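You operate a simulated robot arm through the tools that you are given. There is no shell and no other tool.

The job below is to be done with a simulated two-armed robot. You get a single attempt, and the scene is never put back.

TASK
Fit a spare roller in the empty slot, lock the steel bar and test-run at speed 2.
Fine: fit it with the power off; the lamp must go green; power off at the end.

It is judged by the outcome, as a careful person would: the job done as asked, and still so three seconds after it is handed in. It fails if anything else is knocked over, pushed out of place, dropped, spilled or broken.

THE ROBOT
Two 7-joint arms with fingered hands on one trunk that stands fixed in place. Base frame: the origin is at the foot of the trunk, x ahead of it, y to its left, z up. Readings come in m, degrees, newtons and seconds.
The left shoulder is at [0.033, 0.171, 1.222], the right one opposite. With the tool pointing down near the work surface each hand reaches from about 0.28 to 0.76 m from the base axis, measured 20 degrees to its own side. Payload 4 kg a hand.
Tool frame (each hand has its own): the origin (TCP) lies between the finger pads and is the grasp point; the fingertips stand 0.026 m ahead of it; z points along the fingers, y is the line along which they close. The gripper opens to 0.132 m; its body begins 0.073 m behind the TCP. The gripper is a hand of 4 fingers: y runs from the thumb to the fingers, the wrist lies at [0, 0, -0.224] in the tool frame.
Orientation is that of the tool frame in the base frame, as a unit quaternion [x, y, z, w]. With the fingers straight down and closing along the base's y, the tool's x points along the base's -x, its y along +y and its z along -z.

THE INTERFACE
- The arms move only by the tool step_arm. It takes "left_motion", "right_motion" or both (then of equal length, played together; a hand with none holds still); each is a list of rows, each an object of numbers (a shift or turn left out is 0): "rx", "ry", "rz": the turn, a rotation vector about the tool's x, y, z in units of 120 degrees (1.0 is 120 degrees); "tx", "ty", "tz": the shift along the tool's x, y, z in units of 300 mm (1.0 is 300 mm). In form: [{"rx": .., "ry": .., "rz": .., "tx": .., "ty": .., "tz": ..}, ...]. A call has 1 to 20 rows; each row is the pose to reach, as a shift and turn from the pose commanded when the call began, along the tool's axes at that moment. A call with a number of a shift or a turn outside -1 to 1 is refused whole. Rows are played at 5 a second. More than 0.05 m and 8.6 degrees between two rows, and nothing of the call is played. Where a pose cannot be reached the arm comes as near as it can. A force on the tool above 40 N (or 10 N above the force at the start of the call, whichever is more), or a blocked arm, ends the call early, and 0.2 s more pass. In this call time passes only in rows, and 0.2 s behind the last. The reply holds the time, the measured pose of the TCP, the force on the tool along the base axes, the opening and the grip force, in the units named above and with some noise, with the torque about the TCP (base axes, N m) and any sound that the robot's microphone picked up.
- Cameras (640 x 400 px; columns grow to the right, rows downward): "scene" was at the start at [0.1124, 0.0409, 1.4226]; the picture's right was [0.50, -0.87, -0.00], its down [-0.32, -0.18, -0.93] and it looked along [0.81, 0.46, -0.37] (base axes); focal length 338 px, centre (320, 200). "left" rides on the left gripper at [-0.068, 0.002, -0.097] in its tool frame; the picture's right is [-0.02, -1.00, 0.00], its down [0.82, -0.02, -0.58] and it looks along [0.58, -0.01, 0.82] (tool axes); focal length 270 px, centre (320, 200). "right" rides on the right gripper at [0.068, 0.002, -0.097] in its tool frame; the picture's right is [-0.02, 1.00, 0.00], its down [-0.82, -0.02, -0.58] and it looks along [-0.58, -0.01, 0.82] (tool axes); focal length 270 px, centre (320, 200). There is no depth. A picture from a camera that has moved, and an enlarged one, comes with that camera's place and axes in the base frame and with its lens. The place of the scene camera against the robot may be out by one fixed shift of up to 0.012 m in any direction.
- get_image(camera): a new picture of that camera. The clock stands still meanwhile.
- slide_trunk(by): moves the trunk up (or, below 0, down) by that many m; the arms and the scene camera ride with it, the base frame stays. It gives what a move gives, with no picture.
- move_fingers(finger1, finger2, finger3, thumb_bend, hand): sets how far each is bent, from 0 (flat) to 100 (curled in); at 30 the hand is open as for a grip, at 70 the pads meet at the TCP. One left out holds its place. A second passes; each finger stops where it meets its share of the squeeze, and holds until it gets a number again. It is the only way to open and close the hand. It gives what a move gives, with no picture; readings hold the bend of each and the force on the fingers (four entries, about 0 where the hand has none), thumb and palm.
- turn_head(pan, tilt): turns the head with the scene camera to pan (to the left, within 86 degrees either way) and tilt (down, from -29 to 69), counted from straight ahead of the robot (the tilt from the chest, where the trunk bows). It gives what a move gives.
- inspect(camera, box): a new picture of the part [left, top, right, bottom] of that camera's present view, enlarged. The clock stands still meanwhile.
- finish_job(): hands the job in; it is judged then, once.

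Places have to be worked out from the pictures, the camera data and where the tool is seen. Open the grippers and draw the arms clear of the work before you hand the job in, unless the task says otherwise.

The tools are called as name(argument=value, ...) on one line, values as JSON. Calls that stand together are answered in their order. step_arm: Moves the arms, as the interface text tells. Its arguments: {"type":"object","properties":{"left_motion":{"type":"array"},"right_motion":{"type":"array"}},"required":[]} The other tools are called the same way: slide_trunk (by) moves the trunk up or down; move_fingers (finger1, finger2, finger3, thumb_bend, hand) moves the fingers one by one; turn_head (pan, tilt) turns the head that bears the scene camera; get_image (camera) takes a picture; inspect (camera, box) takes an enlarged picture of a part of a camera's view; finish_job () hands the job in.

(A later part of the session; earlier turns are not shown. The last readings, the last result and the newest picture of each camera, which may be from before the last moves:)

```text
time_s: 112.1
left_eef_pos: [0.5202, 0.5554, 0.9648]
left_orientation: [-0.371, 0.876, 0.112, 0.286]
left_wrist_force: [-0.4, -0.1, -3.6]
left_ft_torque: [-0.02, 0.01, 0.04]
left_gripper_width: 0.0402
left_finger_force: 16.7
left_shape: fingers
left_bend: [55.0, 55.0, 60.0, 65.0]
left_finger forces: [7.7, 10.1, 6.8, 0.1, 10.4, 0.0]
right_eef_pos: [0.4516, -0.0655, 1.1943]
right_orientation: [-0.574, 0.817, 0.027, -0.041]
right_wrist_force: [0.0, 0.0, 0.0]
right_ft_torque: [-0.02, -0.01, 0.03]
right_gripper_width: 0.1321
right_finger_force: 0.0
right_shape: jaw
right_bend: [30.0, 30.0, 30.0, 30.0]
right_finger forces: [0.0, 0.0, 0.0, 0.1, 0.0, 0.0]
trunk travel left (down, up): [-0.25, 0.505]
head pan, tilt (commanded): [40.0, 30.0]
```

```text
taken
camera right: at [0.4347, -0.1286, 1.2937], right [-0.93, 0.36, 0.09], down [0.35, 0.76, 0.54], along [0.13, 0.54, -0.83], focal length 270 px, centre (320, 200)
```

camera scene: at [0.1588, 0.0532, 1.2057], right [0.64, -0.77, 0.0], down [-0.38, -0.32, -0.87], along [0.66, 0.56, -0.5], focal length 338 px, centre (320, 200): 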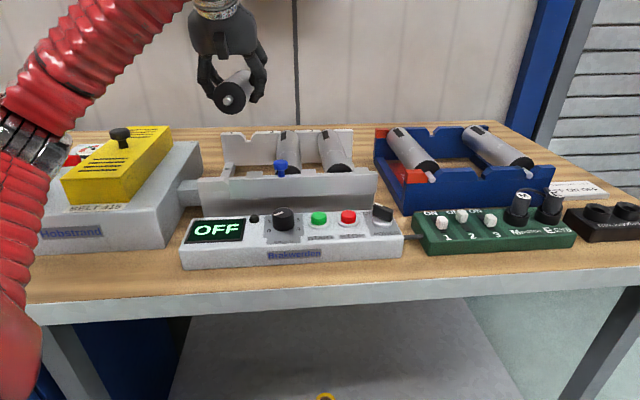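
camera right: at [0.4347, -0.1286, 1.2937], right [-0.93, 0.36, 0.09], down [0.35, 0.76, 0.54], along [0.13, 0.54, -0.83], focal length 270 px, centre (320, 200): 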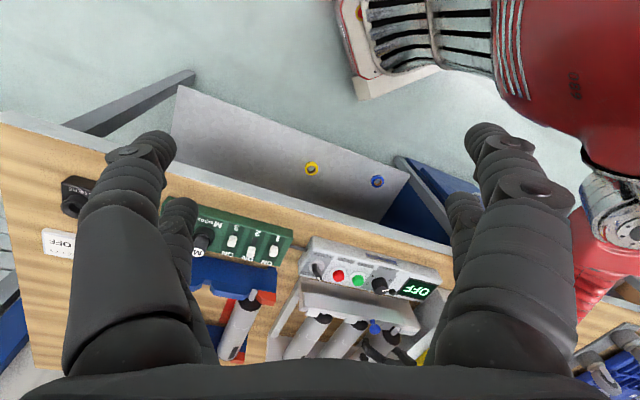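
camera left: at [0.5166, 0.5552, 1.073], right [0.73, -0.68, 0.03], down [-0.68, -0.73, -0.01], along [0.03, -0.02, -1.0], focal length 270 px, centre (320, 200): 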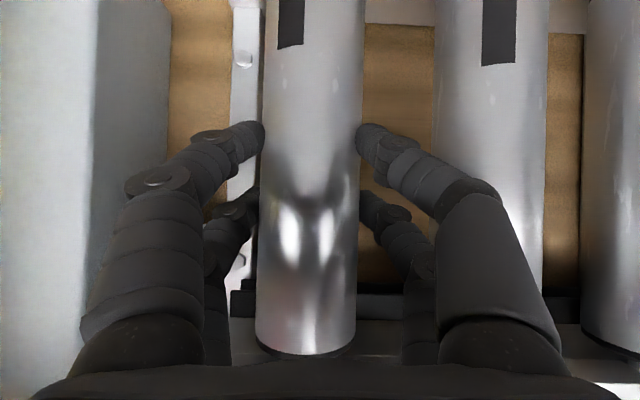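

The back wall is just below this view. I tilt the right hand 30° so its camera looks further out.

step_arm(right_motion=[{"ry": -0.05}, {"ry": -0.1}, {"ry": -0.15}, {"ry": -0.2}, {"ry": -0.25}])

get_image(camera="right")

```text
time_s: 113.3
left_eef_pos: [0.5211, 0.5547, 0.9668]
left_orientation: [-0.371, 0.876, 0.112, 0.286]
left_wrist_force: [-0.6, 0.1, -4.0]
left_ft_torque: [-0.05, 0.03, 0.03]
left_gripper_width: 0.0402
left_finger_force: 17.3
left_shape: fingers
left_bend: [55.0, 55.0, 60.0, 65.0]
left_finger forces: [7.8, 10.1, 6.9, 0.1, 10.2, 0.0]
right_eef_pos: [0.4474, -0.0674, 1.1949]
right_orientation: [-0.547, 0.8, 0.177, 0.173]
right_wrist_force: [0.4, 0.9, -0.3]
right_ft_torque: [0.02, 0.05, 0.02]
right_gripper_width: 0.132
right_finger_force: 0.1
right_shape: jaw
right_bend: [30.0, 30.0, 30.0, 30.0]
right_finger forces: [0.0, 0.0, 0.0, 0.1, 0.0, 0.1]
trunk travel left (down, up): [-0.25, 0.505]
head pan, tilt (commanded): [40.0, 30.0]
```

```text
taken
camera right: at [0.4134, -0.1684, 1.2481], right [-0.93, 0.36, 0.11], down [0.25, 0.38, 0.89], along [0.28, 0.85, -0.45], focal length 270 px, centre (320, 200)
```

right: 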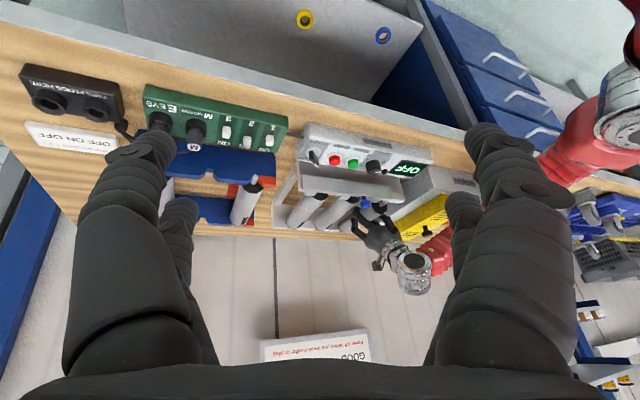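

inspect(camera="right", box=[255, 150, 425, 260])

inspect(camera="right", box=[290, 180, 390, 245])

```text
3.64 times, centred on (340, 205) of right
camera zoom: at [0.4134, -0.1684, 1.2481], right [-0.93, 0.36, 0.11], down [0.25, 0.38, 0.89], along [0.28, 0.85, -0.45], focal length 983 px, centre (247, 182)
```

zoom: 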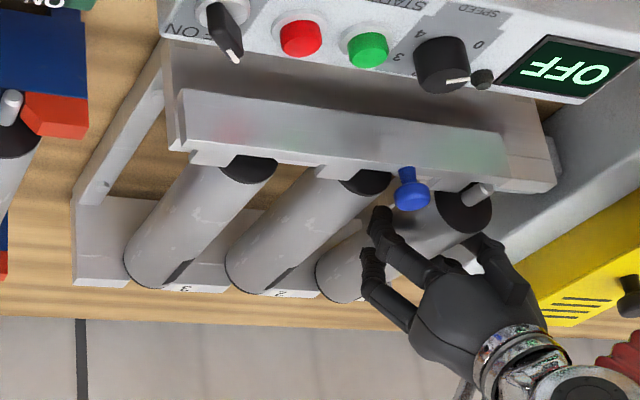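

```text
6.15 times, centred on (340, 212) of right
camera zoom: at [0.4134, -0.1684, 1.2481], right [-0.93, 0.36, 0.11], down [0.25, 0.38, 0.89], along [0.28, 0.85, -0.45], focal length 1663 px, centre (197, 123)
```

zoom: 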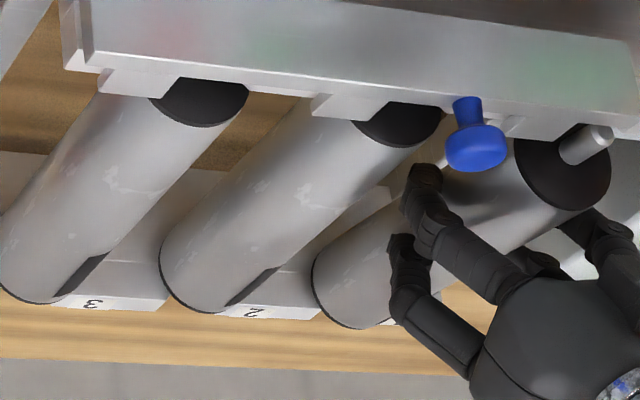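

From this side view both ends are in line with rollers 2 and 3: the earlier low position was in fact nearly seated at both ends. I lower back down 14 mm and check the level before releasing.

step_arm(left_motion=[{"tx": 0.007, "tz": 0.0097}, {"tx": 0.014, "tz": 0.0194}, {"tx": 0.021, "tz": 0.0291}, {"tx": 0.0283, "tz": 0.0391}])

inspect(camera="right", box=[290, 180, 390, 245])

inspect(camera="scene", box=[205, 110, 305, 190])

```text
time_s: 114.3
left_eef_pos: [0.519, 0.5535, 0.9535]
left_orientation: [-0.373, 0.875, 0.113, 0.288]
left_wrist_force: [-0.5, 0.6, 10.4]
left_ft_torque: [0.49, -0.41, -0.17]
left_gripper_width: 0.0406
left_finger_force: 23.0
left_shape: fingers
left_bend: [56.0, 54.0, 60.0, 65.0]
left_finger forces: [12.6, 10.6, 5.9, 0.0, 17.1, 0.0]
right_eef_pos: [0.4457, -0.0682, 1.1952]
right_orientation: [-0.548, 0.8, 0.176, 0.172]
right_wrist_force: [-0.5, -1.2, 0.3]
right_ft_torque: [0.01, 0.02, 0.0]
right_gripper_width: 0.1318
right_finger_force: 0.0
right_shape: jaw
right_bend: [30.0, 30.0, 30.0, 30.0]
right_finger forces: [0.0, 0.1, 0.0, 0.1, 0.1, 0.0]
trunk travel left (down, up): [-0.25, 0.505]
head pan, tilt (commanded): [40.0, 30.0]
```

```text
6.15 times, centred on (340, 212) of right
camera zoom: at [0.4119, -0.1689, 1.2489], right [-0.93, 0.36, 0.1], down [0.25, 0.39, 0.89], along [0.28, 0.85, -0.45], focal length 1663 px, centre (197, 123)
```

zoom: 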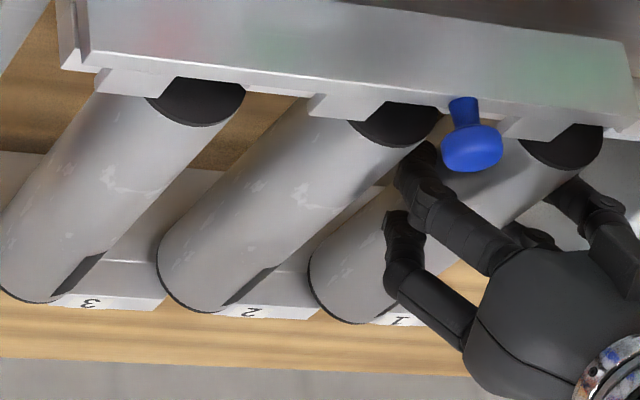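

```text
5.00 times, centred on (255, 150) of scene
camera zoom: at [0.1579, 0.0522, 1.206], right [0.64, -0.77, 0.0], down [-0.38, -0.32, -0.87], along [0.66, 0.56, -0.5], focal length 1690 px, centre (645, 450)
```

zoom: 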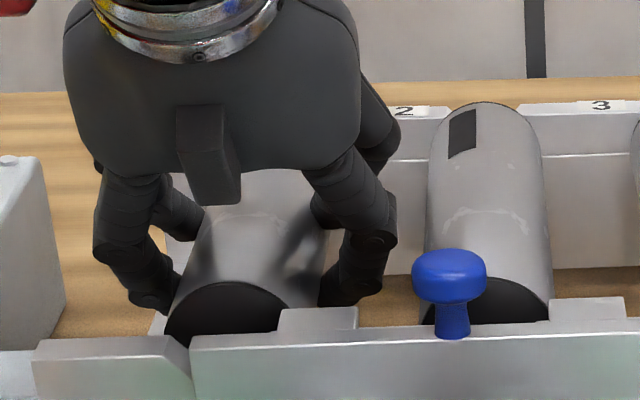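

The roller now lies in line with rollers 2 and 3 at both ends. I ease off the downward press by 1.5 mm and open the hand.

step_arm(left_motion=[{"tx": -0.003, "tz": -0.004}])

move_fingers(hand="left", finger1=51, finger2=51, finger3=51, thumb_bend=51)

inspect(camera="right", box=[290, 180, 390, 245])

get_image(camera="left")

```text
time_s: 114.7
left_eef_pos: [0.5194, 0.5524, 0.9543]
left_orientation: [-0.372, 0.876, 0.113, 0.287]
left_wrist_force: [1.7, 4.1, 8.6]
left_ft_torque: [0.56, -0.45, -0.18]
left_gripper_width: 0.0405
left_finger_force: 22.5
left_shape: fingers
left_bend: [56.0, 54.0, 60.0, 65.0]
left_finger forces: [12.6, 10.9, 5.8, 0.0, 16.2, 0.1]
right_eef_pos: [0.448, -0.0677, 1.1959]
right_orientation: [-0.548, 0.8, 0.176, 0.174]
right_wrist_force: [0.2, 0.2, -0.3]
right_ft_torque: [0.02, 0.0, -0.01]
right_gripper_width: 0.1319
right_finger_force: 0.1
right_shape: jaw
right_bend: [30.0, 30.0, 30.0, 30.0]
right_finger forces: [0.0, 0.1, 0.0, 0.0, 0.1, 0.0]
trunk travel left (down, up): [-0.25, 0.505]
head pan, tilt (commanded): [40.0, 30.0]
```

```text
time_s: 115.7
left_eef_pos: [0.5192, 0.5534, 0.9523]
left_orientation: [-0.372, 0.876, 0.112, 0.286]
left_wrist_force: [0.2, -0.1, 0.9]
left_ft_torque: [-0.01, 0.02, 0.01]
left_gripper_width: 0.062
left_finger_force: 0.0
left_shape: fingers
left_bend: [51.0, 51.0, 51.0, 51.0]
left_finger forces: [0.0, 0.0, 0.1, 0.0, 0.1, 0.0]
right_eef_pos: [0.4474, -0.0685, 1.1942]
right_orientation: [-0.548, 0.8, 0.176, 0.171]
right_wrist_force: [-0.4, 0.6, -0.2]
right_ft_torque: [0.0, -0.01, 0.0]
right_gripper_width: 0.1316
right_finger_force: 0.1
right_shape: jaw
right_bend: [30.0, 30.0, 30.0, 30.0]
right_finger forces: [0.1, 0.0, 0.0, 0.0, 0.0, 0.0]
trunk travel left (down, up): [-0.25, 0.505]
head pan, tilt (commanded): [40.0, 30.0]
```

```text
6.15 times, centred on (340, 212) of right
camera zoom: at [0.413, -0.1683, 1.2484], right [-0.93, 0.36, 0.11], down [0.25, 0.39, 0.89], along [0.28, 0.85, -0.45], focal length 1663 px, centre (197, 123)
```

zoom: 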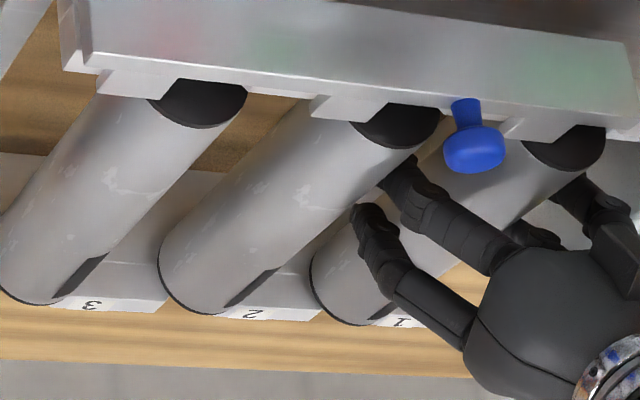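

```text
taken
camera left: at [0.518, 0.5548, 1.0711], right [0.73, -0.68, 0.03], down [-0.68, -0.73, -0.01], along [0.03, -0.02, -1.0], focal length 270 px, centre (320, 200)
```

left: 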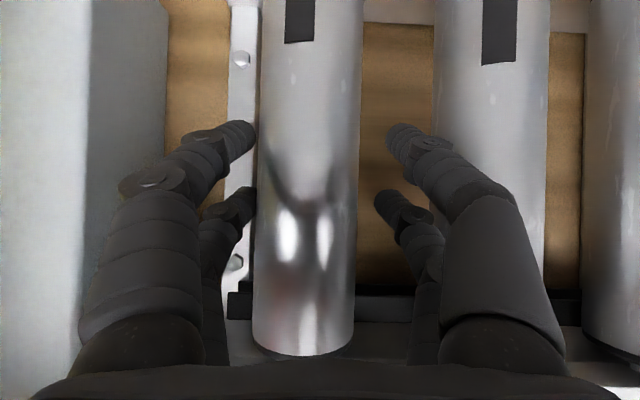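

The roller stays seated in line with the others. I centre the hand on it by 5 mm, then withdraw straight up.

step_arm(left_motion=[{"ty": 0.016}, {"ty": 0.016, "tx": -0.03, "tz": -0.0405}, {"ty": 0.016, "tx": -0.07, "tz": -0.0945}, {"ty": 0.016, "tx": -0.13, "tz": -0.18}, {"ty": 0.016, "tx": -0.2, "tz": -0.277}])

get_image(camera="left")

inspect(camera="right", box=[275, 160, 425, 260])

inspect(camera="scene", box=[180, 90, 400, 240])

```text
time_s: 116.9
left_eef_pos: [0.5158, 0.5562, 1.0542]
left_orientation: [-0.371, 0.876, 0.113, 0.286]
left_wrist_force: [0.3, 0.7, 0.8]
left_ft_torque: [0.01, 0.02, 0.02]
left_gripper_width: 0.0626
left_finger_force: 0.1
left_shape: fingers
left_bend: [51.0, 51.0, 51.0, 51.0]
left_finger forces: [0.0, 0.1, 0.1, 0.0, 0.0, 0.0]
right_eef_pos: [0.4461, -0.0674, 1.1947]
right_orientation: [-0.548, 0.799, 0.176, 0.173]
right_wrist_force: [0.3, -0.3, 0.4]
right_ft_torque: [0.01, 0.0, -0.02]
right_gripper_width: 0.1319
right_finger_force: 0.2
right_shape: jaw
right_bend: [30.0, 30.0, 30.0, 30.0]
right_finger forces: [0.0, 0.0, 0.1, 0.0, 0.0, 0.0]
trunk travel left (down, up): [-0.25, 0.505]
head pan, tilt (commanded): [40.0, 30.0]
```

```text
taken
camera left: at [0.5133, 0.5569, 1.1734], right [0.73, -0.68, 0.03], down [-0.68, -0.73, -0.01], along [0.03, -0.01, -1.0], focal length 270 px, centre (320, 200)
```

left: 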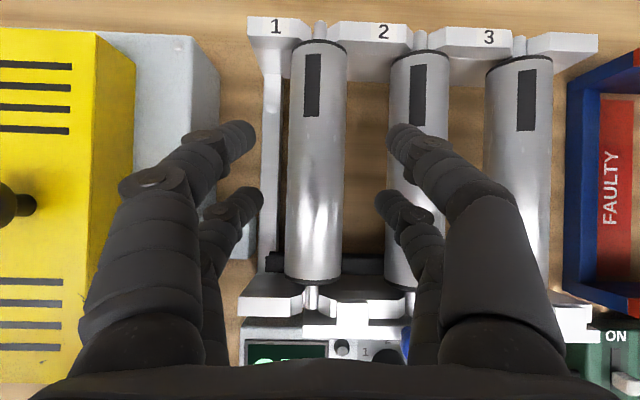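

```text
4.00 times, centred on (350, 210) of right
camera zoom: at [0.4121, -0.1687, 1.2489], right [-0.93, 0.36, 0.1], down [0.25, 0.39, 0.89], along [0.28, 0.85, -0.45], focal length 1081 px, centre (200, 160)
```

zoom: 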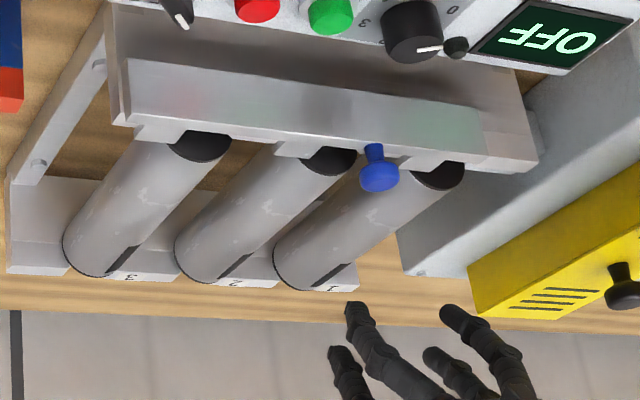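

```text
2.67 times, centred on (290, 165) of scene
camera zoom: at [0.1581, 0.0524, 1.2059], right [0.64, -0.77, 0.0], down [-0.38, -0.32, -0.87], along [0.66, 0.56, -0.5], focal length 901 px, centre (400, 293)
```

zoom: 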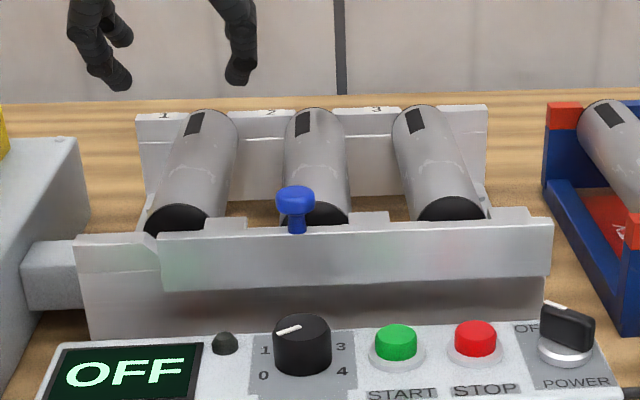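

Slot 1 is filled and all three rollers are in line. Next I lock the bar: I raise the left hand, set it upright and close it into a fist, to push the blue knob from its right side toward the robot's left.

step_arm(left_motion=[{"tx": -0.035, "tz": -0.05, "ry": 0.045}, {"tx": -0.07, "tz": -0.1, "ry": 0.09}, {"tx": -0.105, "tz": -0.15, "ry": 0.135}, {"tx": -0.14, "tz": -0.2, "ry": 0.18}, {"tx": -0.175, "tz": -0.24, "ry": 0.225}, {"tx": -0.195, "tz": -0.27, "ry": 0.2917}])

move_fingers(hand="left", finger1=72, finger2=72, finger3=72, thumb_bend=72)

get_image(camera="left")

get_image(camera="scene")

```text
time_s: 118.3
left_eef_pos: [0.5162, 0.5571, 1.1579]
left_orientation: [-0.388, 0.921, -0.006, 0.009]
left_wrist_force: [-0.2, -0.8, -0.4]
left_ft_torque: [-0.05, 0.01, 0.01]
left_gripper_width: 0.0621
left_finger_force: 0.2
left_shape: fingers
left_bend: [51.0, 51.0, 51.0, 51.0]
left_finger forces: [0.1, 0.0, 0.0, 0.0, 0.0, 0.1]
right_eef_pos: [0.4474, -0.0701, 1.195]
right_orientation: [-0.547, 0.8, 0.177, 0.172]
right_wrist_force: [-0.2, -0.6, -0.3]
right_ft_torque: [0.0, -0.01, 0.02]
right_gripper_width: 0.1318
right_finger_force: 0.1
right_shape: jaw
right_bend: [30.0, 30.0, 30.0, 30.0]
right_finger forces: [0.0, 0.0, 0.0, 0.0, 0.0, 0.0]
trunk travel left (down, up): [-0.25, 0.505]
head pan, tilt (commanded): [40.0, 30.0]
```

```text
time_s: 119.3
left_eef_pos: [0.5151, 0.5578, 1.1564]
left_orientation: [-0.389, 0.921, -0.005, 0.009]
left_wrist_force: [0.6, 0.1, 0.3]
left_ft_torque: [-0.01, 0.02, 0.01]
left_gripper_width: 0.0
left_finger_force: 0.1
left_shape: fingers
left_bend: [71.0, 71.0, 71.0, 71.0]
left_finger forces: [0.0, 0.1, 0.1, 0.0, 0.0, 0.0]
right_eef_pos: [0.4477, -0.0679, 1.1953]
right_orientation: [-0.547, 0.799, 0.177, 0.173]
right_wrist_force: [0.1, 0.4, -0.9]
right_ft_torque: [-0.03, 0.0, -0.01]
right_gripper_width: 0.1318
right_finger_force: 0.0
right_shape: jaw
right_bend: [30.0, 30.0, 30.0, 30.0]
right_finger forces: [0.1, 0.0, 0.0, 0.0, 0.0, 0.0]
trunk travel left (down, up): [-0.25, 0.505]
head pan, tilt (commanded): [40.0, 30.0]
```

```text
taken
camera left: at [0.561, 0.6087, 1.2537], right [0.73, -0.68, 0.02], down [-0.57, -0.6, 0.57], along [-0.38, -0.42, -0.82], focal length 270 px, centre (320, 200)
```

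left: 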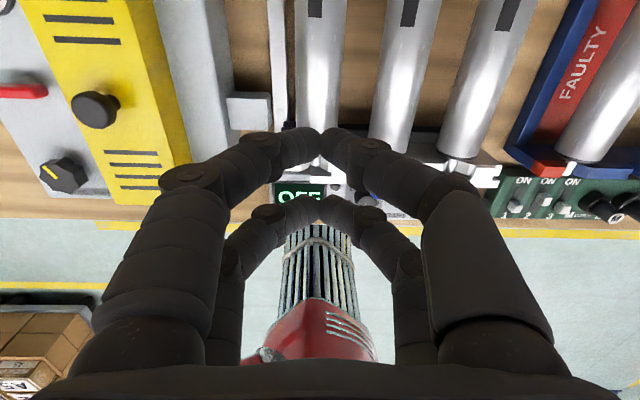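

```text
taken
camera scene: at [0.1589, 0.0527, 1.2057], right [0.64, -0.77, 0.0], down [-0.38, -0.32, -0.87], along [0.66, 0.56, -0.5], focal length 338 px, centre (320, 200)
```

scene: 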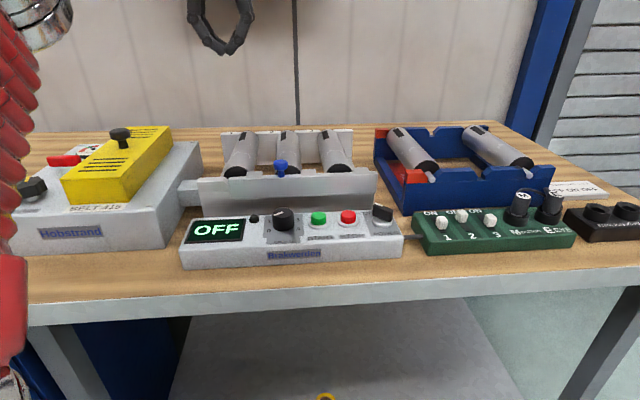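

The closed hand forms two fingertip "beaks" 44 mm apart. I'll use the far pair on the knob, so I move to the right of it, staying above.

step_arm(left_motion=[{"tx": 0.084, "ty": -0.091, "tz": 0.02}, {"tx": 0.168, "ty": -0.183, "tz": 0.05}, {"tx": 0.253, "ty": -0.274, "tz": 0.09}, {"tx": 0.337, "ty": -0.366, "tz": 0.14}, {"tx": 0.421, "ty": -0.457, "tz": 0.2}])

get_image(camera="left")

get_image(camera="scene")

```text
time_s: 120.5
left_eef_pos: [0.5285, 0.3715, 1.0967]
left_orientation: [-0.389, 0.921, -0.005, 0.009]
left_wrist_force: [-0.1, 0.5, -1.0]
left_ft_torque: [0.0, 0.02, 0.01]
left_gripper_width: 0.0
left_finger_force: 0.1
left_shape: fingers
left_bend: [71.0, 71.0, 71.0, 71.0]
left_finger forces: [0.1, 0.0, 0.0, 0.0, 0.0, 0.0]
right_eef_pos: [0.4473, -0.0674, 1.1937]
right_orientation: [-0.548, 0.799, 0.177, 0.171]
right_wrist_force: [-0.3, -0.3, -0.5]
right_ft_torque: [-0.01, 0.01, -0.01]
right_gripper_width: 0.132
right_finger_force: 0.0
right_shape: jaw
right_bend: [30.0, 30.0, 30.0, 30.0]
right_finger forces: [0.0, 0.1, 0.0, 0.0, 0.0, 0.0]
trunk travel left (down, up): [-0.25, 0.505]
head pan, tilt (commanded): [40.0, 30.0]
```

```text
taken
camera left: at [0.5738, 0.4208, 1.1937], right [0.73, -0.68, 0.02], down [-0.57, -0.6, 0.57], along [-0.38, -0.43, -0.82], focal length 270 px, centre (320, 200)
```

left: 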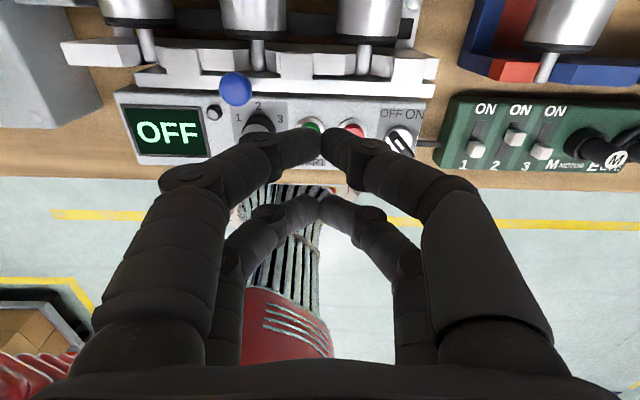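

```text
taken
camera scene: at [0.1596, 0.0526, 1.2055], right [0.64, -0.77, 0.0], down [-0.38, -0.32, -0.87], along [0.66, 0.56, -0.5], focal length 338 px, centre (320, 200)
```

scene: 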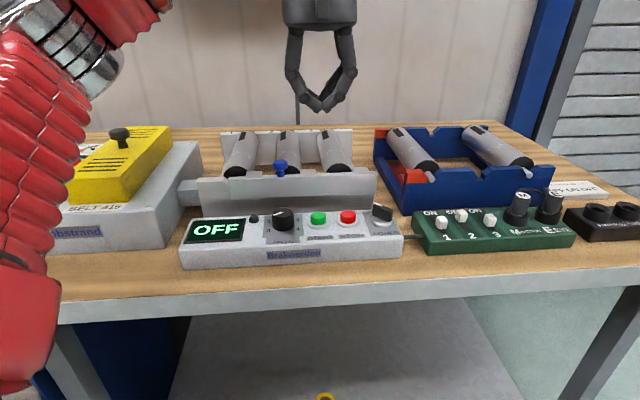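

inspect(camera="left", box=[50, 10, 450, 170])

```text
1.60 times, centred on (250, 90) of left
camera zoom: at [0.5738, 0.4208, 1.1937], right [0.73, -0.68, 0.02], down [-0.57, -0.6, 0.57], along [-0.38, -0.43, -0.82], focal length 432 px, centre (432, 376)
```

zoom: 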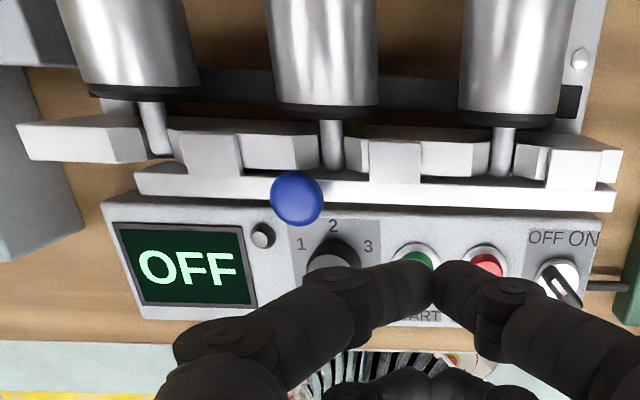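

The bar's three teeth each have to move about 30 mm to the left to cover the axles. I lower the fist beside the knob, about 1 cm above the bar.

step_arm(left_motion=[{"tz": 0.1}, {"tz": 0.2}, {"tz": 0.305}])

get_image(camera="left")

inspect(camera="scene", box=[200, 80, 420, 240])

inspect(camera="right", box=[275, 130, 425, 240])

```text
time_s: 121.3
left_eef_pos: [0.5296, 0.371, 1.0019]
left_orientation: [-0.388, 0.921, -0.005, 0.008]
left_wrist_force: [0.7, 0.9, -0.7]
left_ft_torque: [0.0, -0.01, 0.01]
left_gripper_width: 0.0
left_finger_force: 0.0
left_shape: fingers
left_bend: [71.0, 71.0, 71.0, 71.0]
left_finger forces: [0.0, 0.1, 0.1, 0.0, 0.0, 0.0]
right_eef_pos: [0.4473, -0.0675, 1.195]
right_orientation: [-0.548, 0.799, 0.177, 0.172]
right_wrist_force: [0.3, 0.4, 0.6]
right_ft_torque: [0.0, 0.0, -0.02]
right_gripper_width: 0.132
right_finger_force: 0.0
right_shape: jaw
right_bend: [30.0, 30.0, 30.0, 30.0]
right_finger forces: [0.0, 0.0, 0.0, 0.1, 0.0, 0.1]
trunk travel left (down, up): [-0.25, 0.505]
head pan, tilt (commanded): [40.0, 30.0]
```

```text
taken
camera left: at [0.5749, 0.4213, 1.1003], right [0.73, -0.68, 0.02], down [-0.57, -0.6, 0.57], along [-0.38, -0.42, -0.82], focal length 270 px, centre (320, 200)
```

left: 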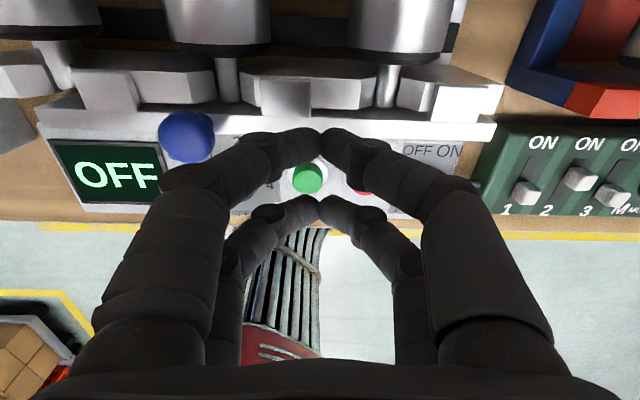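

```text
2.50 times, centred on (310, 160) of scene
camera zoom: at [0.1596, 0.0529, 1.2055], right [0.64, -0.77, 0.0], down [-0.38, -0.32, -0.87], along [0.66, 0.56, -0.5], focal length 845 px, centre (345, 300)
```

zoom: 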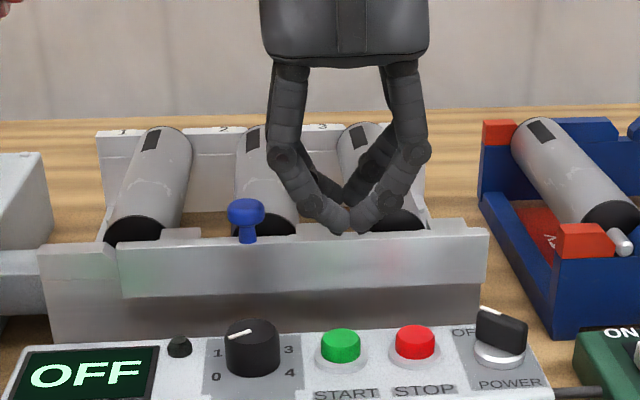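

```text
3.64 times, centred on (350, 185) of right
camera zoom: at [0.4137, -0.1681, 1.2481], right [-0.93, 0.36, 0.11], down [0.25, 0.39, 0.89], along [0.28, 0.85, -0.45], focal length 983 px, centre (211, 254)
```

zoom: 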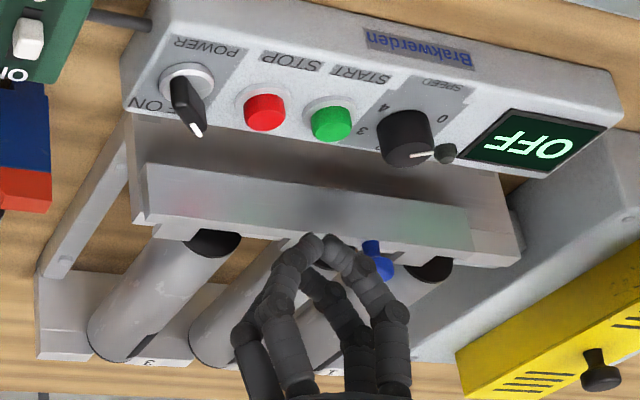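

The far fingertips line up with the knob, 3–4 cm to its right. I start pushing along the bar toward the robot's left.

step_arm(left_motion=[{"ty": 0.04}, {"ty": 0.08}, {"ty": 0.11}])

inspect(camera="scene", box=[200, 80, 420, 240])

inspect(camera="left", box=[50, 30, 450, 230])

```text
time_s: 122.1
left_eef_pos: [0.5054, 0.3951, 1.0021]
left_orientation: [-0.389, 0.921, -0.005, 0.009]
left_wrist_force: [-0.2, 0.3, -0.5]
left_ft_torque: [0.0, -0.01, -0.02]
left_gripper_width: 0.0003
left_finger_force: 0.1
left_shape: fingers
left_bend: [71.0, 71.0, 71.0, 71.0]
left_finger forces: [0.0, 0.0, 0.0, 0.0, 0.0, 0.1]
right_eef_pos: [0.4471, -0.0675, 1.1946]
right_orientation: [-0.547, 0.8, 0.176, 0.173]
right_wrist_force: [0.9, 0.4, 0.0]
right_ft_torque: [0.01, -0.01, -0.02]
right_gripper_width: 0.1318
right_finger_force: 0.1
right_shape: jaw
right_bend: [30.0, 30.0, 30.0, 30.0]
right_finger forces: [0.1, 0.0, 0.1, 0.0, 0.0, 0.0]
trunk travel left (down, up): [-0.25, 0.505]
head pan, tilt (commanded): [40.0, 30.0]
```

```text
2.50 times, centred on (310, 160) of scene
camera zoom: at [0.1588, 0.0528, 1.2057], right [0.64, -0.77, 0.0], down [-0.38, -0.32, -0.87], along [0.66, 0.56, -0.5], focal length 845 px, centre (345, 300)
```

zoom: 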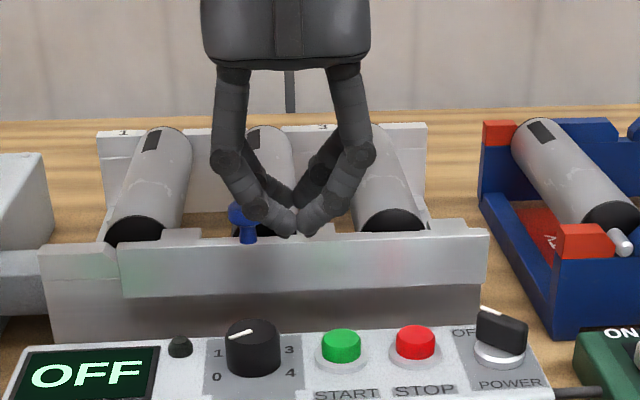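

```text
1.60 times, centred on (250, 130) of left
camera zoom: at [0.5513, 0.4438, 1.1002], right [0.73, -0.68, 0.02], down [-0.57, -0.6, 0.57], along [-0.38, -0.42, -0.82], focal length 432 px, centre (432, 312)
```

zoom: 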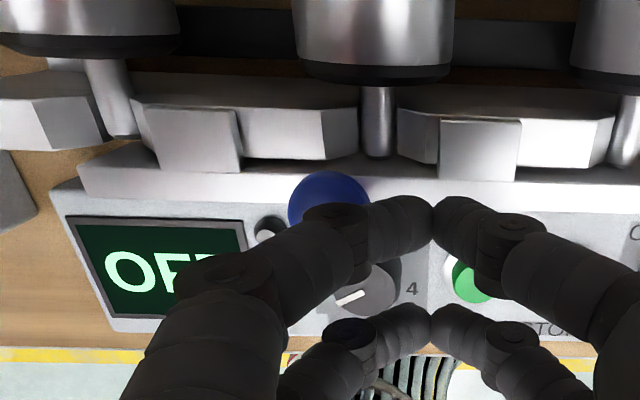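

Close to contact, no force yet. I push on in 1 cm stages.

step_arm(left_motion=[{"ty": 0.017}, {"ty": 0.033}])

inspect(camera="scene", box=[200, 110, 380, 230])

```text
time_s: 122.7
left_eef_pos: [0.4979, 0.4008, 1.003]
left_orientation: [-0.388, 0.922, -0.004, 0.01]
left_wrist_force: [3.3, -0.8, 3.3]
left_ft_torque: [0.01, -0.07, -0.08]
left_gripper_width: 0.0002
left_finger_force: 3.5
left_shape: fingers
left_bend: [72.0, 71.0, 71.0, 71.0]
left_finger forces: [7.4, 0.0, 0.0, 0.1, 0.0, 0.0]
right_eef_pos: [0.4468, -0.0672, 1.1952]
right_orientation: [-0.548, 0.799, 0.177, 0.173]
right_wrist_force: [-0.1, -0.3, -0.3]
right_ft_torque: [0.0, -0.01, 0.01]
right_gripper_width: 0.1319
right_finger_force: 0.1
right_shape: jaw
right_bend: [30.0, 30.0, 30.0, 30.0]
right_finger forces: [0.0, 0.1, 0.0, 0.1, 0.1, 0.1]
trunk travel left (down, up): [-0.25, 0.505]
head pan, tilt (commanded): [40.0, 30.0]
```

```text
3.33 times, centred on (290, 170) of scene
camera zoom: at [0.159, 0.0525, 1.2057], right [0.64, -0.77, 0.0], down [-0.38, -0.32, -0.87], along [0.66, 0.56, -0.5], focal length 1127 px, centre (420, 300)
```

zoom: 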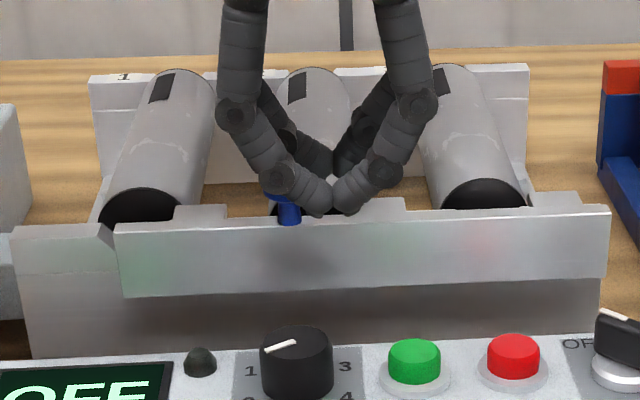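

Finger 1 presses the knob with about 7 N and the bar has not moved yet. I push another centimetre to see whether it slides.

step_arm(left_motion=[{"ty": 0.012}, {"ty": 0.024}, {"ty": 0.036}])

inspect(camera="scene", box=[200, 110, 380, 230])

```text
time_s: 123.5
left_eef_pos: [0.488, 0.4097, 1.0034]
left_orientation: [-0.389, 0.921, -0.005, 0.009]
left_wrist_force: [2.3, 0.4, 4.6]
left_ft_torque: [0.04, -0.08, -0.06]
left_gripper_width: 0.0001
left_finger_force: 3.8
left_shape: fingers
left_bend: [72.0, 71.0, 71.0, 71.0]
left_finger forces: [7.4, 0.1, 0.0, 0.0, 0.1, 0.0]
right_eef_pos: [0.4466, -0.0676, 1.1958]
right_orientation: [-0.547, 0.8, 0.177, 0.172]
right_wrist_force: [0.0, -0.6, -0.5]
right_ft_torque: [-0.02, 0.0, -0.02]
right_gripper_width: 0.1318
right_finger_force: 0.0
right_shape: jaw
right_bend: [30.0, 30.0, 30.0, 30.0]
right_finger forces: [0.0, 0.1, 0.1, 0.0, 0.0, 0.0]
trunk travel left (down, up): [-0.25, 0.505]
head pan, tilt (commanded): [40.0, 30.0]
```

```text
3.33 times, centred on (290, 170) of scene
camera zoom: at [0.1587, 0.0526, 1.2058], right [0.64, -0.77, 0.0], down [-0.38, -0.32, -0.87], along [0.66, 0.56, -0.5], focal length 1127 px, centre (420, 300)
```

zoom: 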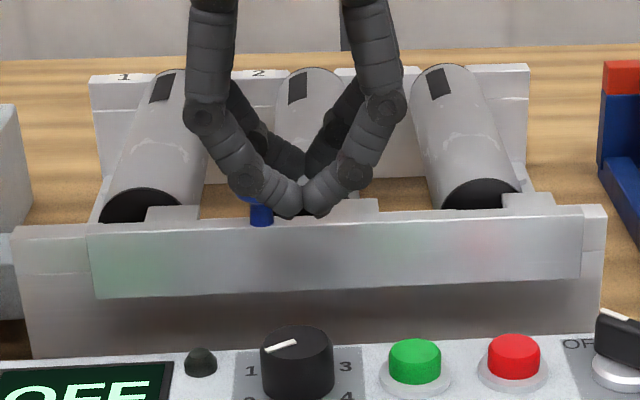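

The bar is sliding: it has moved about 14 mm. I keep pushing the same way.

step_arm(left_motion=[{"ty": 0.012}, {"ty": 0.024}, {"ty": 0.036}])

inspect(camera="scene", box=[200, 110, 380, 230])

inspect(camera="left", box=[50, 30, 450, 230])

```text
time_s: 124.3
left_eef_pos: [0.4812, 0.4176, 1.0031]
left_orientation: [-0.389, 0.921, -0.005, 0.009]
left_wrist_force: [0.7, -0.9, 4.8]
left_ft_torque: [0.1, -0.07, -0.03]
left_gripper_width: 0.0
left_finger_force: 3.5
left_shape: fingers
left_bend: [72.0, 71.0, 71.0, 71.0]
left_finger forces: [7.1, 0.1, 0.0, 0.1, 0.0, 0.0]
right_eef_pos: [0.447, -0.0683, 1.1931]
right_orientation: [-0.548, 0.799, 0.177, 0.172]
right_wrist_force: [0.0, 0.0, -0.5]
right_ft_torque: [-0.04, 0.01, 0.0]
right_gripper_width: 0.1319
right_finger_force: 0.1
right_shape: jaw
right_bend: [30.0, 30.0, 30.0, 30.0]
right_finger forces: [0.0, 0.1, 0.1, 0.0, 0.1, 0.0]
trunk travel left (down, up): [-0.25, 0.505]
head pan, tilt (commanded): [40.0, 30.0]
```

```text
3.33 times, centred on (290, 170) of scene
camera zoom: at [0.1586, 0.0525, 1.2058], right [0.64, -0.77, 0.0], down [-0.38, -0.32, -0.87], along [0.66, 0.56, -0.5], focal length 1127 px, centre (420, 300)
```

zoom: 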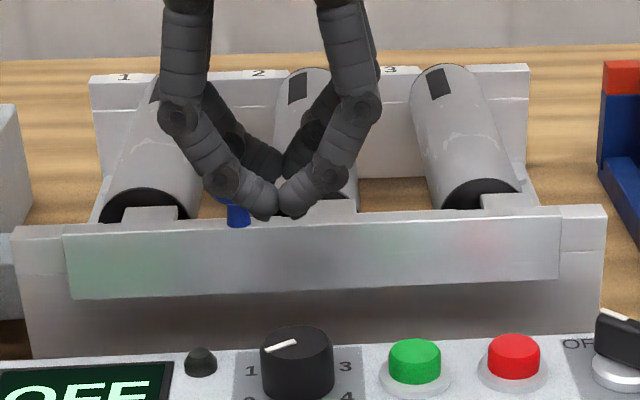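

```text
1.60 times, centred on (250, 130) of left
camera zoom: at [0.5265, 0.4676, 1.1005], right [0.73, -0.68, 0.02], down [-0.57, -0.6, 0.57], along [-0.38, -0.42, -0.82], focal length 432 px, centre (432, 312)
```

zoom: 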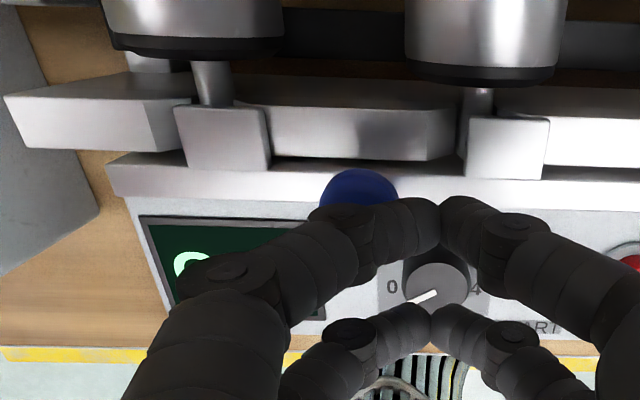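

The teeth are now moving over the axles, about 27 mm so far. I continue until it reaches its stop.

step_arm(left_motion=[{"ty": 0.01}, {"ty": 0.02}, {"ty": 0.03}])

inspect(camera="scene", box=[200, 110, 380, 230])

inspect(camera="left", box=[50, 30, 450, 230])

```text
time_s: 125.1
left_eef_pos: [0.4739, 0.4235, 1.0015]
left_orientation: [-0.388, 0.922, -0.004, 0.009]
left_wrist_force: [0.2, -1.8, 2.8]
left_ft_torque: [0.02, -0.1, -0.05]
left_gripper_width: 0.0
left_finger_force: 3.6
left_shape: fingers
left_bend: [72.0, 71.0, 71.0, 71.0]
left_finger forces: [7.1, 0.0, 0.0, 0.0, 0.1, 0.0]
right_eef_pos: [0.4473, -0.0679, 1.194]
right_orientation: [-0.547, 0.8, 0.177, 0.172]
right_wrist_force: [-0.1, 0.6, -0.1]
right_ft_torque: [0.04, 0.01, 0.02]
right_gripper_width: 0.1323
right_finger_force: 0.1
right_shape: jaw
right_bend: [30.0, 30.0, 30.0, 30.0]
right_finger forces: [0.0, 0.1, 0.0, 0.0, 0.0, 0.0]
trunk travel left (down, up): [-0.25, 0.505]
head pan, tilt (commanded): [40.0, 30.0]
```

```text
3.33 times, centred on (290, 170) of scene
camera zoom: at [0.1589, 0.0525, 1.2057], right [0.64, -0.77, 0.0], down [-0.38, -0.32, -0.87], along [0.66, 0.56, -0.5], focal length 1127 px, centre (420, 300)
```

zoom: 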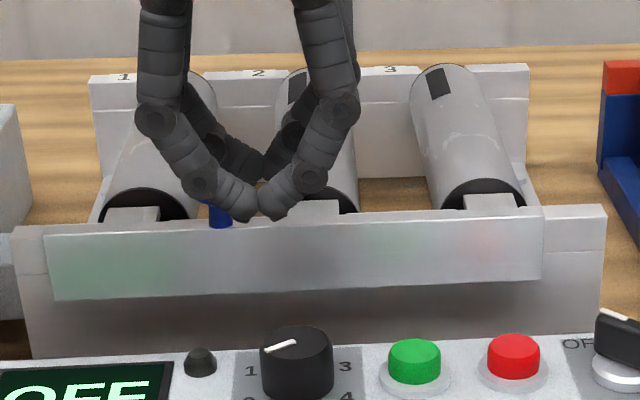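

```text
1.60 times, centred on (250, 130) of left
camera zoom: at [0.5192, 0.4731, 1.1006], right [0.73, -0.68, 0.02], down [-0.57, -0.6, 0.57], along [-0.38, -0.42, -0.82], focal length 432 px, centre (432, 312)
```

zoom: 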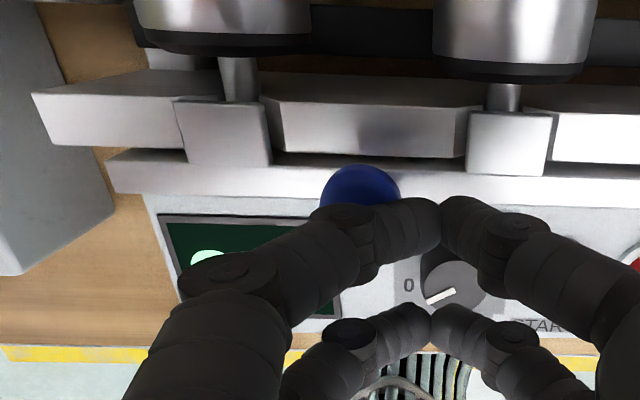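

The teeth now sit over the axles. I push a little further in small steps to feel for the end stop.

step_arm(left_motion=[{"ty": 0.008}, {"ty": 0.016}])

inspect(camera="scene", box=[200, 110, 380, 230])

```text
time_s: 125.7
left_eef_pos: [0.4717, 0.4271, 1.0036]
left_orientation: [-0.389, 0.921, -0.004, 0.01]
left_wrist_force: [3.3, -4.7, 4.8]
left_ft_torque: [-0.01, -0.09, -0.08]
left_gripper_width: 0.0001
left_finger_force: 5.3
left_shape: fingers
left_bend: [73.0, 71.0, 71.0, 71.0]
left_finger forces: [10.4, 0.0, 0.0, 0.1, 0.0, 0.0]
right_eef_pos: [0.4467, -0.0687, 1.195]
right_orientation: [-0.548, 0.799, 0.177, 0.172]
right_wrist_force: [-0.1, 0.3, -0.8]
right_ft_torque: [-0.01, -0.01, 0.01]
right_gripper_width: 0.1317
right_finger_force: 0.0
right_shape: jaw
right_bend: [30.0, 30.0, 30.0, 30.0]
right_finger forces: [0.0, 0.0, 0.1, 0.0, 0.0, 0.0]
trunk travel left (down, up): [-0.25, 0.505]
head pan, tilt (commanded): [40.0, 30.0]
```

```text
3.33 times, centred on (290, 170) of scene
camera zoom: at [0.1589, 0.0522, 1.2058], right [0.64, -0.77, 0.0], down [-0.38, -0.32, -0.87], along [0.66, 0.56, -0.5], focal length 1127 px, centre (420, 300)
```

zoom: 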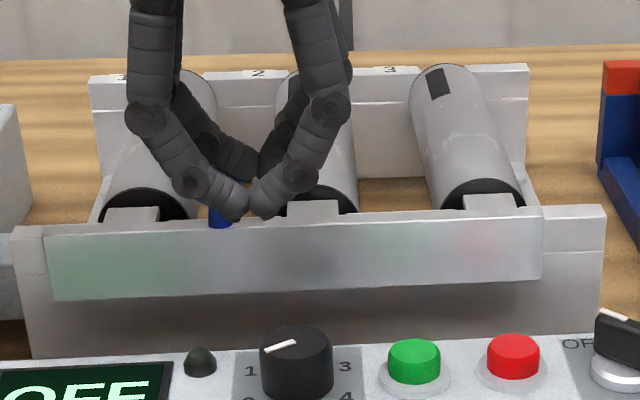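

Force rose to 10 N and the bar stayed put, so it is at its stop. I give it one last small firm push, then back the fist away to the right and lift.

step_arm(left_motion=[{"ty": 0.006}, {"ty": 0.012}])

step_arm(left_motion=[{"ty": -0.06}, {"ty": -0.12}, {"ty": -0.12, "tz": -0.12}, {"ty": -0.12, "tz": -0.24}, {"ty": -0.12, "tz": -0.36}])

inspect(camera="scene", box=[180, 110, 400, 270])

inspect(camera="left", box=[50, 10, 450, 170])

```text
time_s: 126.3
left_eef_pos: [0.4695, 0.4285, 1.0029]
left_orientation: [-0.39, 0.921, -0.004, 0.01]
left_wrist_force: [3.1, -6.5, 7.9]
left_ft_torque: [0.01, -0.12, -0.1]
left_gripper_width: 0.0001
left_finger_force: 7.8
left_shape: fingers
left_bend: [73.0, 71.0, 71.0, 68.0]
left_finger forces: [14.6, 0.1, 0.0, 0.0, 0.0, 0.0]
right_eef_pos: [0.4457, -0.0686, 1.1946]
right_orientation: [-0.548, 0.799, 0.177, 0.173]
right_wrist_force: [-0.6, -0.1, 0.0]
right_ft_torque: [-0.02, 0.01, -0.03]
right_gripper_width: 0.1318
right_finger_force: 0.0
right_shape: jaw
right_bend: [30.0, 30.0, 30.0, 30.0]
right_finger forces: [0.0, 0.0, 0.1, 0.0, 0.0, 0.0]
trunk travel left (down, up): [-0.25, 0.505]
head pan, tilt (commanded): [40.0, 30.0]
```

```text
time_s: 127.5
left_eef_pos: [0.4894, 0.4037, 1.1124]
left_orientation: [-0.389, 0.921, -0.004, 0.01]
left_wrist_force: [-0.1, -0.2, -0.4]
left_ft_torque: [0.0, 0.01, -0.01]
left_gripper_width: 0.0
left_finger_force: 0.0
left_shape: fingers
left_bend: [72.0, 71.0, 71.0, 71.0]
left_finger forces: [0.1, 0.0, 0.1, 0.0, 0.0, 0.0]
right_eef_pos: [0.4462, -0.068, 1.1947]
right_orientation: [-0.548, 0.799, 0.176, 0.173]
right_wrist_force: [-0.4, 0.0, 0.5]
right_ft_torque: [0.01, -0.03, 0.0]
right_gripper_width: 0.1318
right_finger_force: 0.1
right_shape: jaw
right_bend: [30.0, 30.0, 30.0, 30.0]
right_finger forces: [0.0, 0.0, 0.1, 0.0, 0.0, 0.0]
trunk travel left (down, up): [-0.25, 0.505]
head pan, tilt (commanded): [40.0, 30.0]
```

```text
2.50 times, centred on (290, 190) of scene
camera zoom: at [0.1582, 0.0523, 1.2059], right [0.64, -0.77, 0.0], down [-0.38, -0.32, -0.87], along [0.66, 0.56, -0.5], focal length 845 px, centre (395, 225)
```

zoom: 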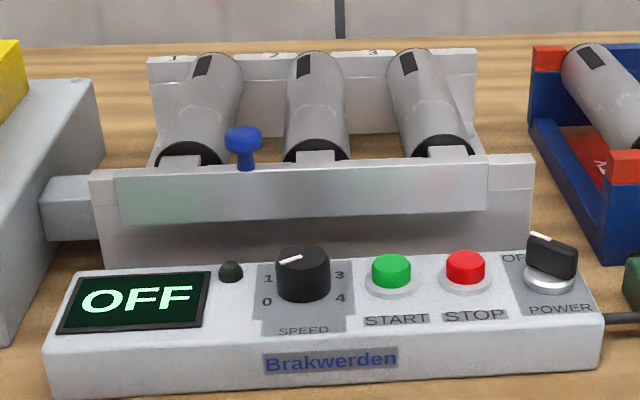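

```text
1.60 times, centred on (250, 90) of left
camera zoom: at [0.5344, 0.4531, 1.2106], right [0.73, -0.68, 0.02], down [-0.57, -0.6, 0.57], along [-0.38, -0.42, -0.82], focal length 432 px, centre (432, 376)
```

zoom: 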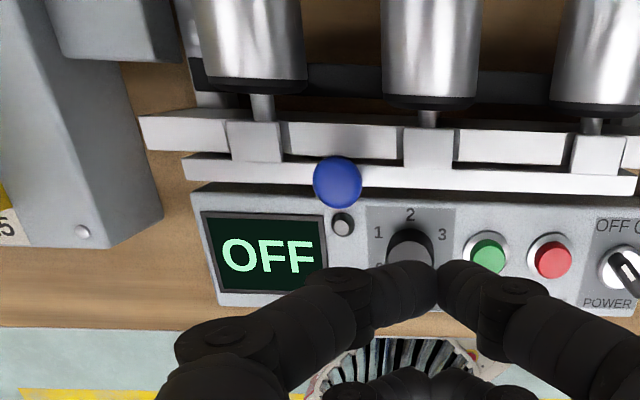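

The bar is locked: its teeth cover all three axles, and it sits at its stop. Next is the speed dial, so I open the hand here, well above the panel, and look at the dial.

move_fingers(hand="left", finger1=40, finger2=40, finger3=40, thumb_bend=40)

get_image(camera="left")

inspect(camera="left", box=[150, 60, 450, 240])

```text
time_s: 128.5
left_eef_pos: [0.4899, 0.4029, 1.1111]
left_orientation: [-0.388, 0.921, -0.006, 0.009]
left_wrist_force: [0.5, 0.2, -0.2]
left_ft_torque: [-0.02, 0.02, 0.01]
left_gripper_width: 0.0995
left_finger_force: 0.1
left_shape: fingers
left_bend: [40.0, 40.0, 40.0, 40.0]
left_finger forces: [0.1, 0.1, 0.1, 0.0, 0.0, 0.0]
right_eef_pos: [0.4468, -0.0689, 1.1958]
right_orientation: [-0.547, 0.8, 0.176, 0.172]
right_wrist_force: [-0.8, 0.0, -0.5]
right_ft_torque: [-0.01, 0.03, -0.04]
right_gripper_width: 0.1316
right_finger_force: 0.1
right_shape: jaw
right_bend: [30.0, 30.0, 30.0, 30.0]
right_finger forces: [0.0, 0.1, 0.0, 0.1, 0.0, 0.0]
trunk travel left (down, up): [-0.25, 0.505]
head pan, tilt (commanded): [40.0, 30.0]
```

```text
taken
camera left: at [0.5353, 0.4537, 1.2092], right [0.73, -0.68, 0.02], down [-0.57, -0.6, 0.57], along [-0.38, -0.42, -0.82], focal length 270 px, centre (320, 200)
```

left: 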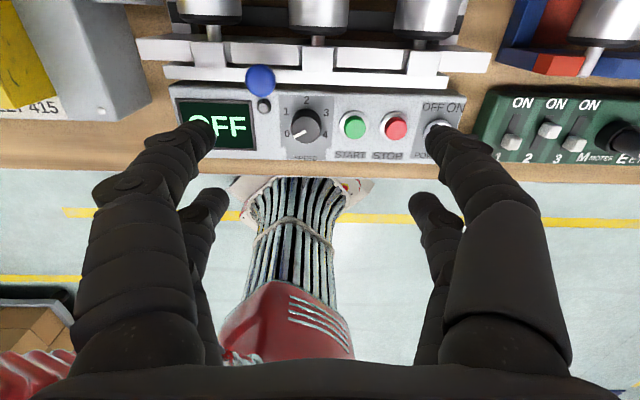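

```text
2.13 times, centred on (300, 150) of left
camera zoom: at [0.5353, 0.4537, 1.2092], right [0.73, -0.68, 0.02], down [-0.57, -0.6, 0.57], along [-0.38, -0.42, -0.82], focal length 577 px, centre (363, 307)
```

zoom: 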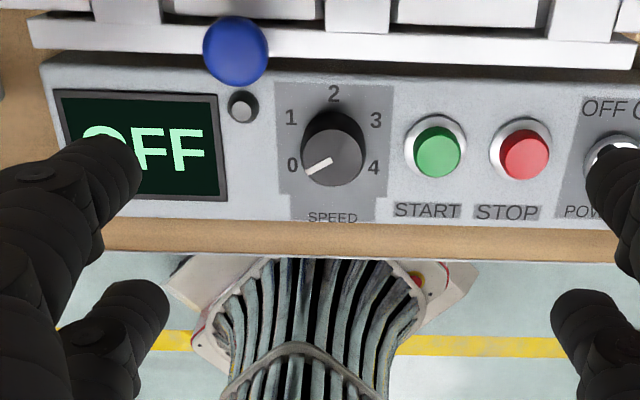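

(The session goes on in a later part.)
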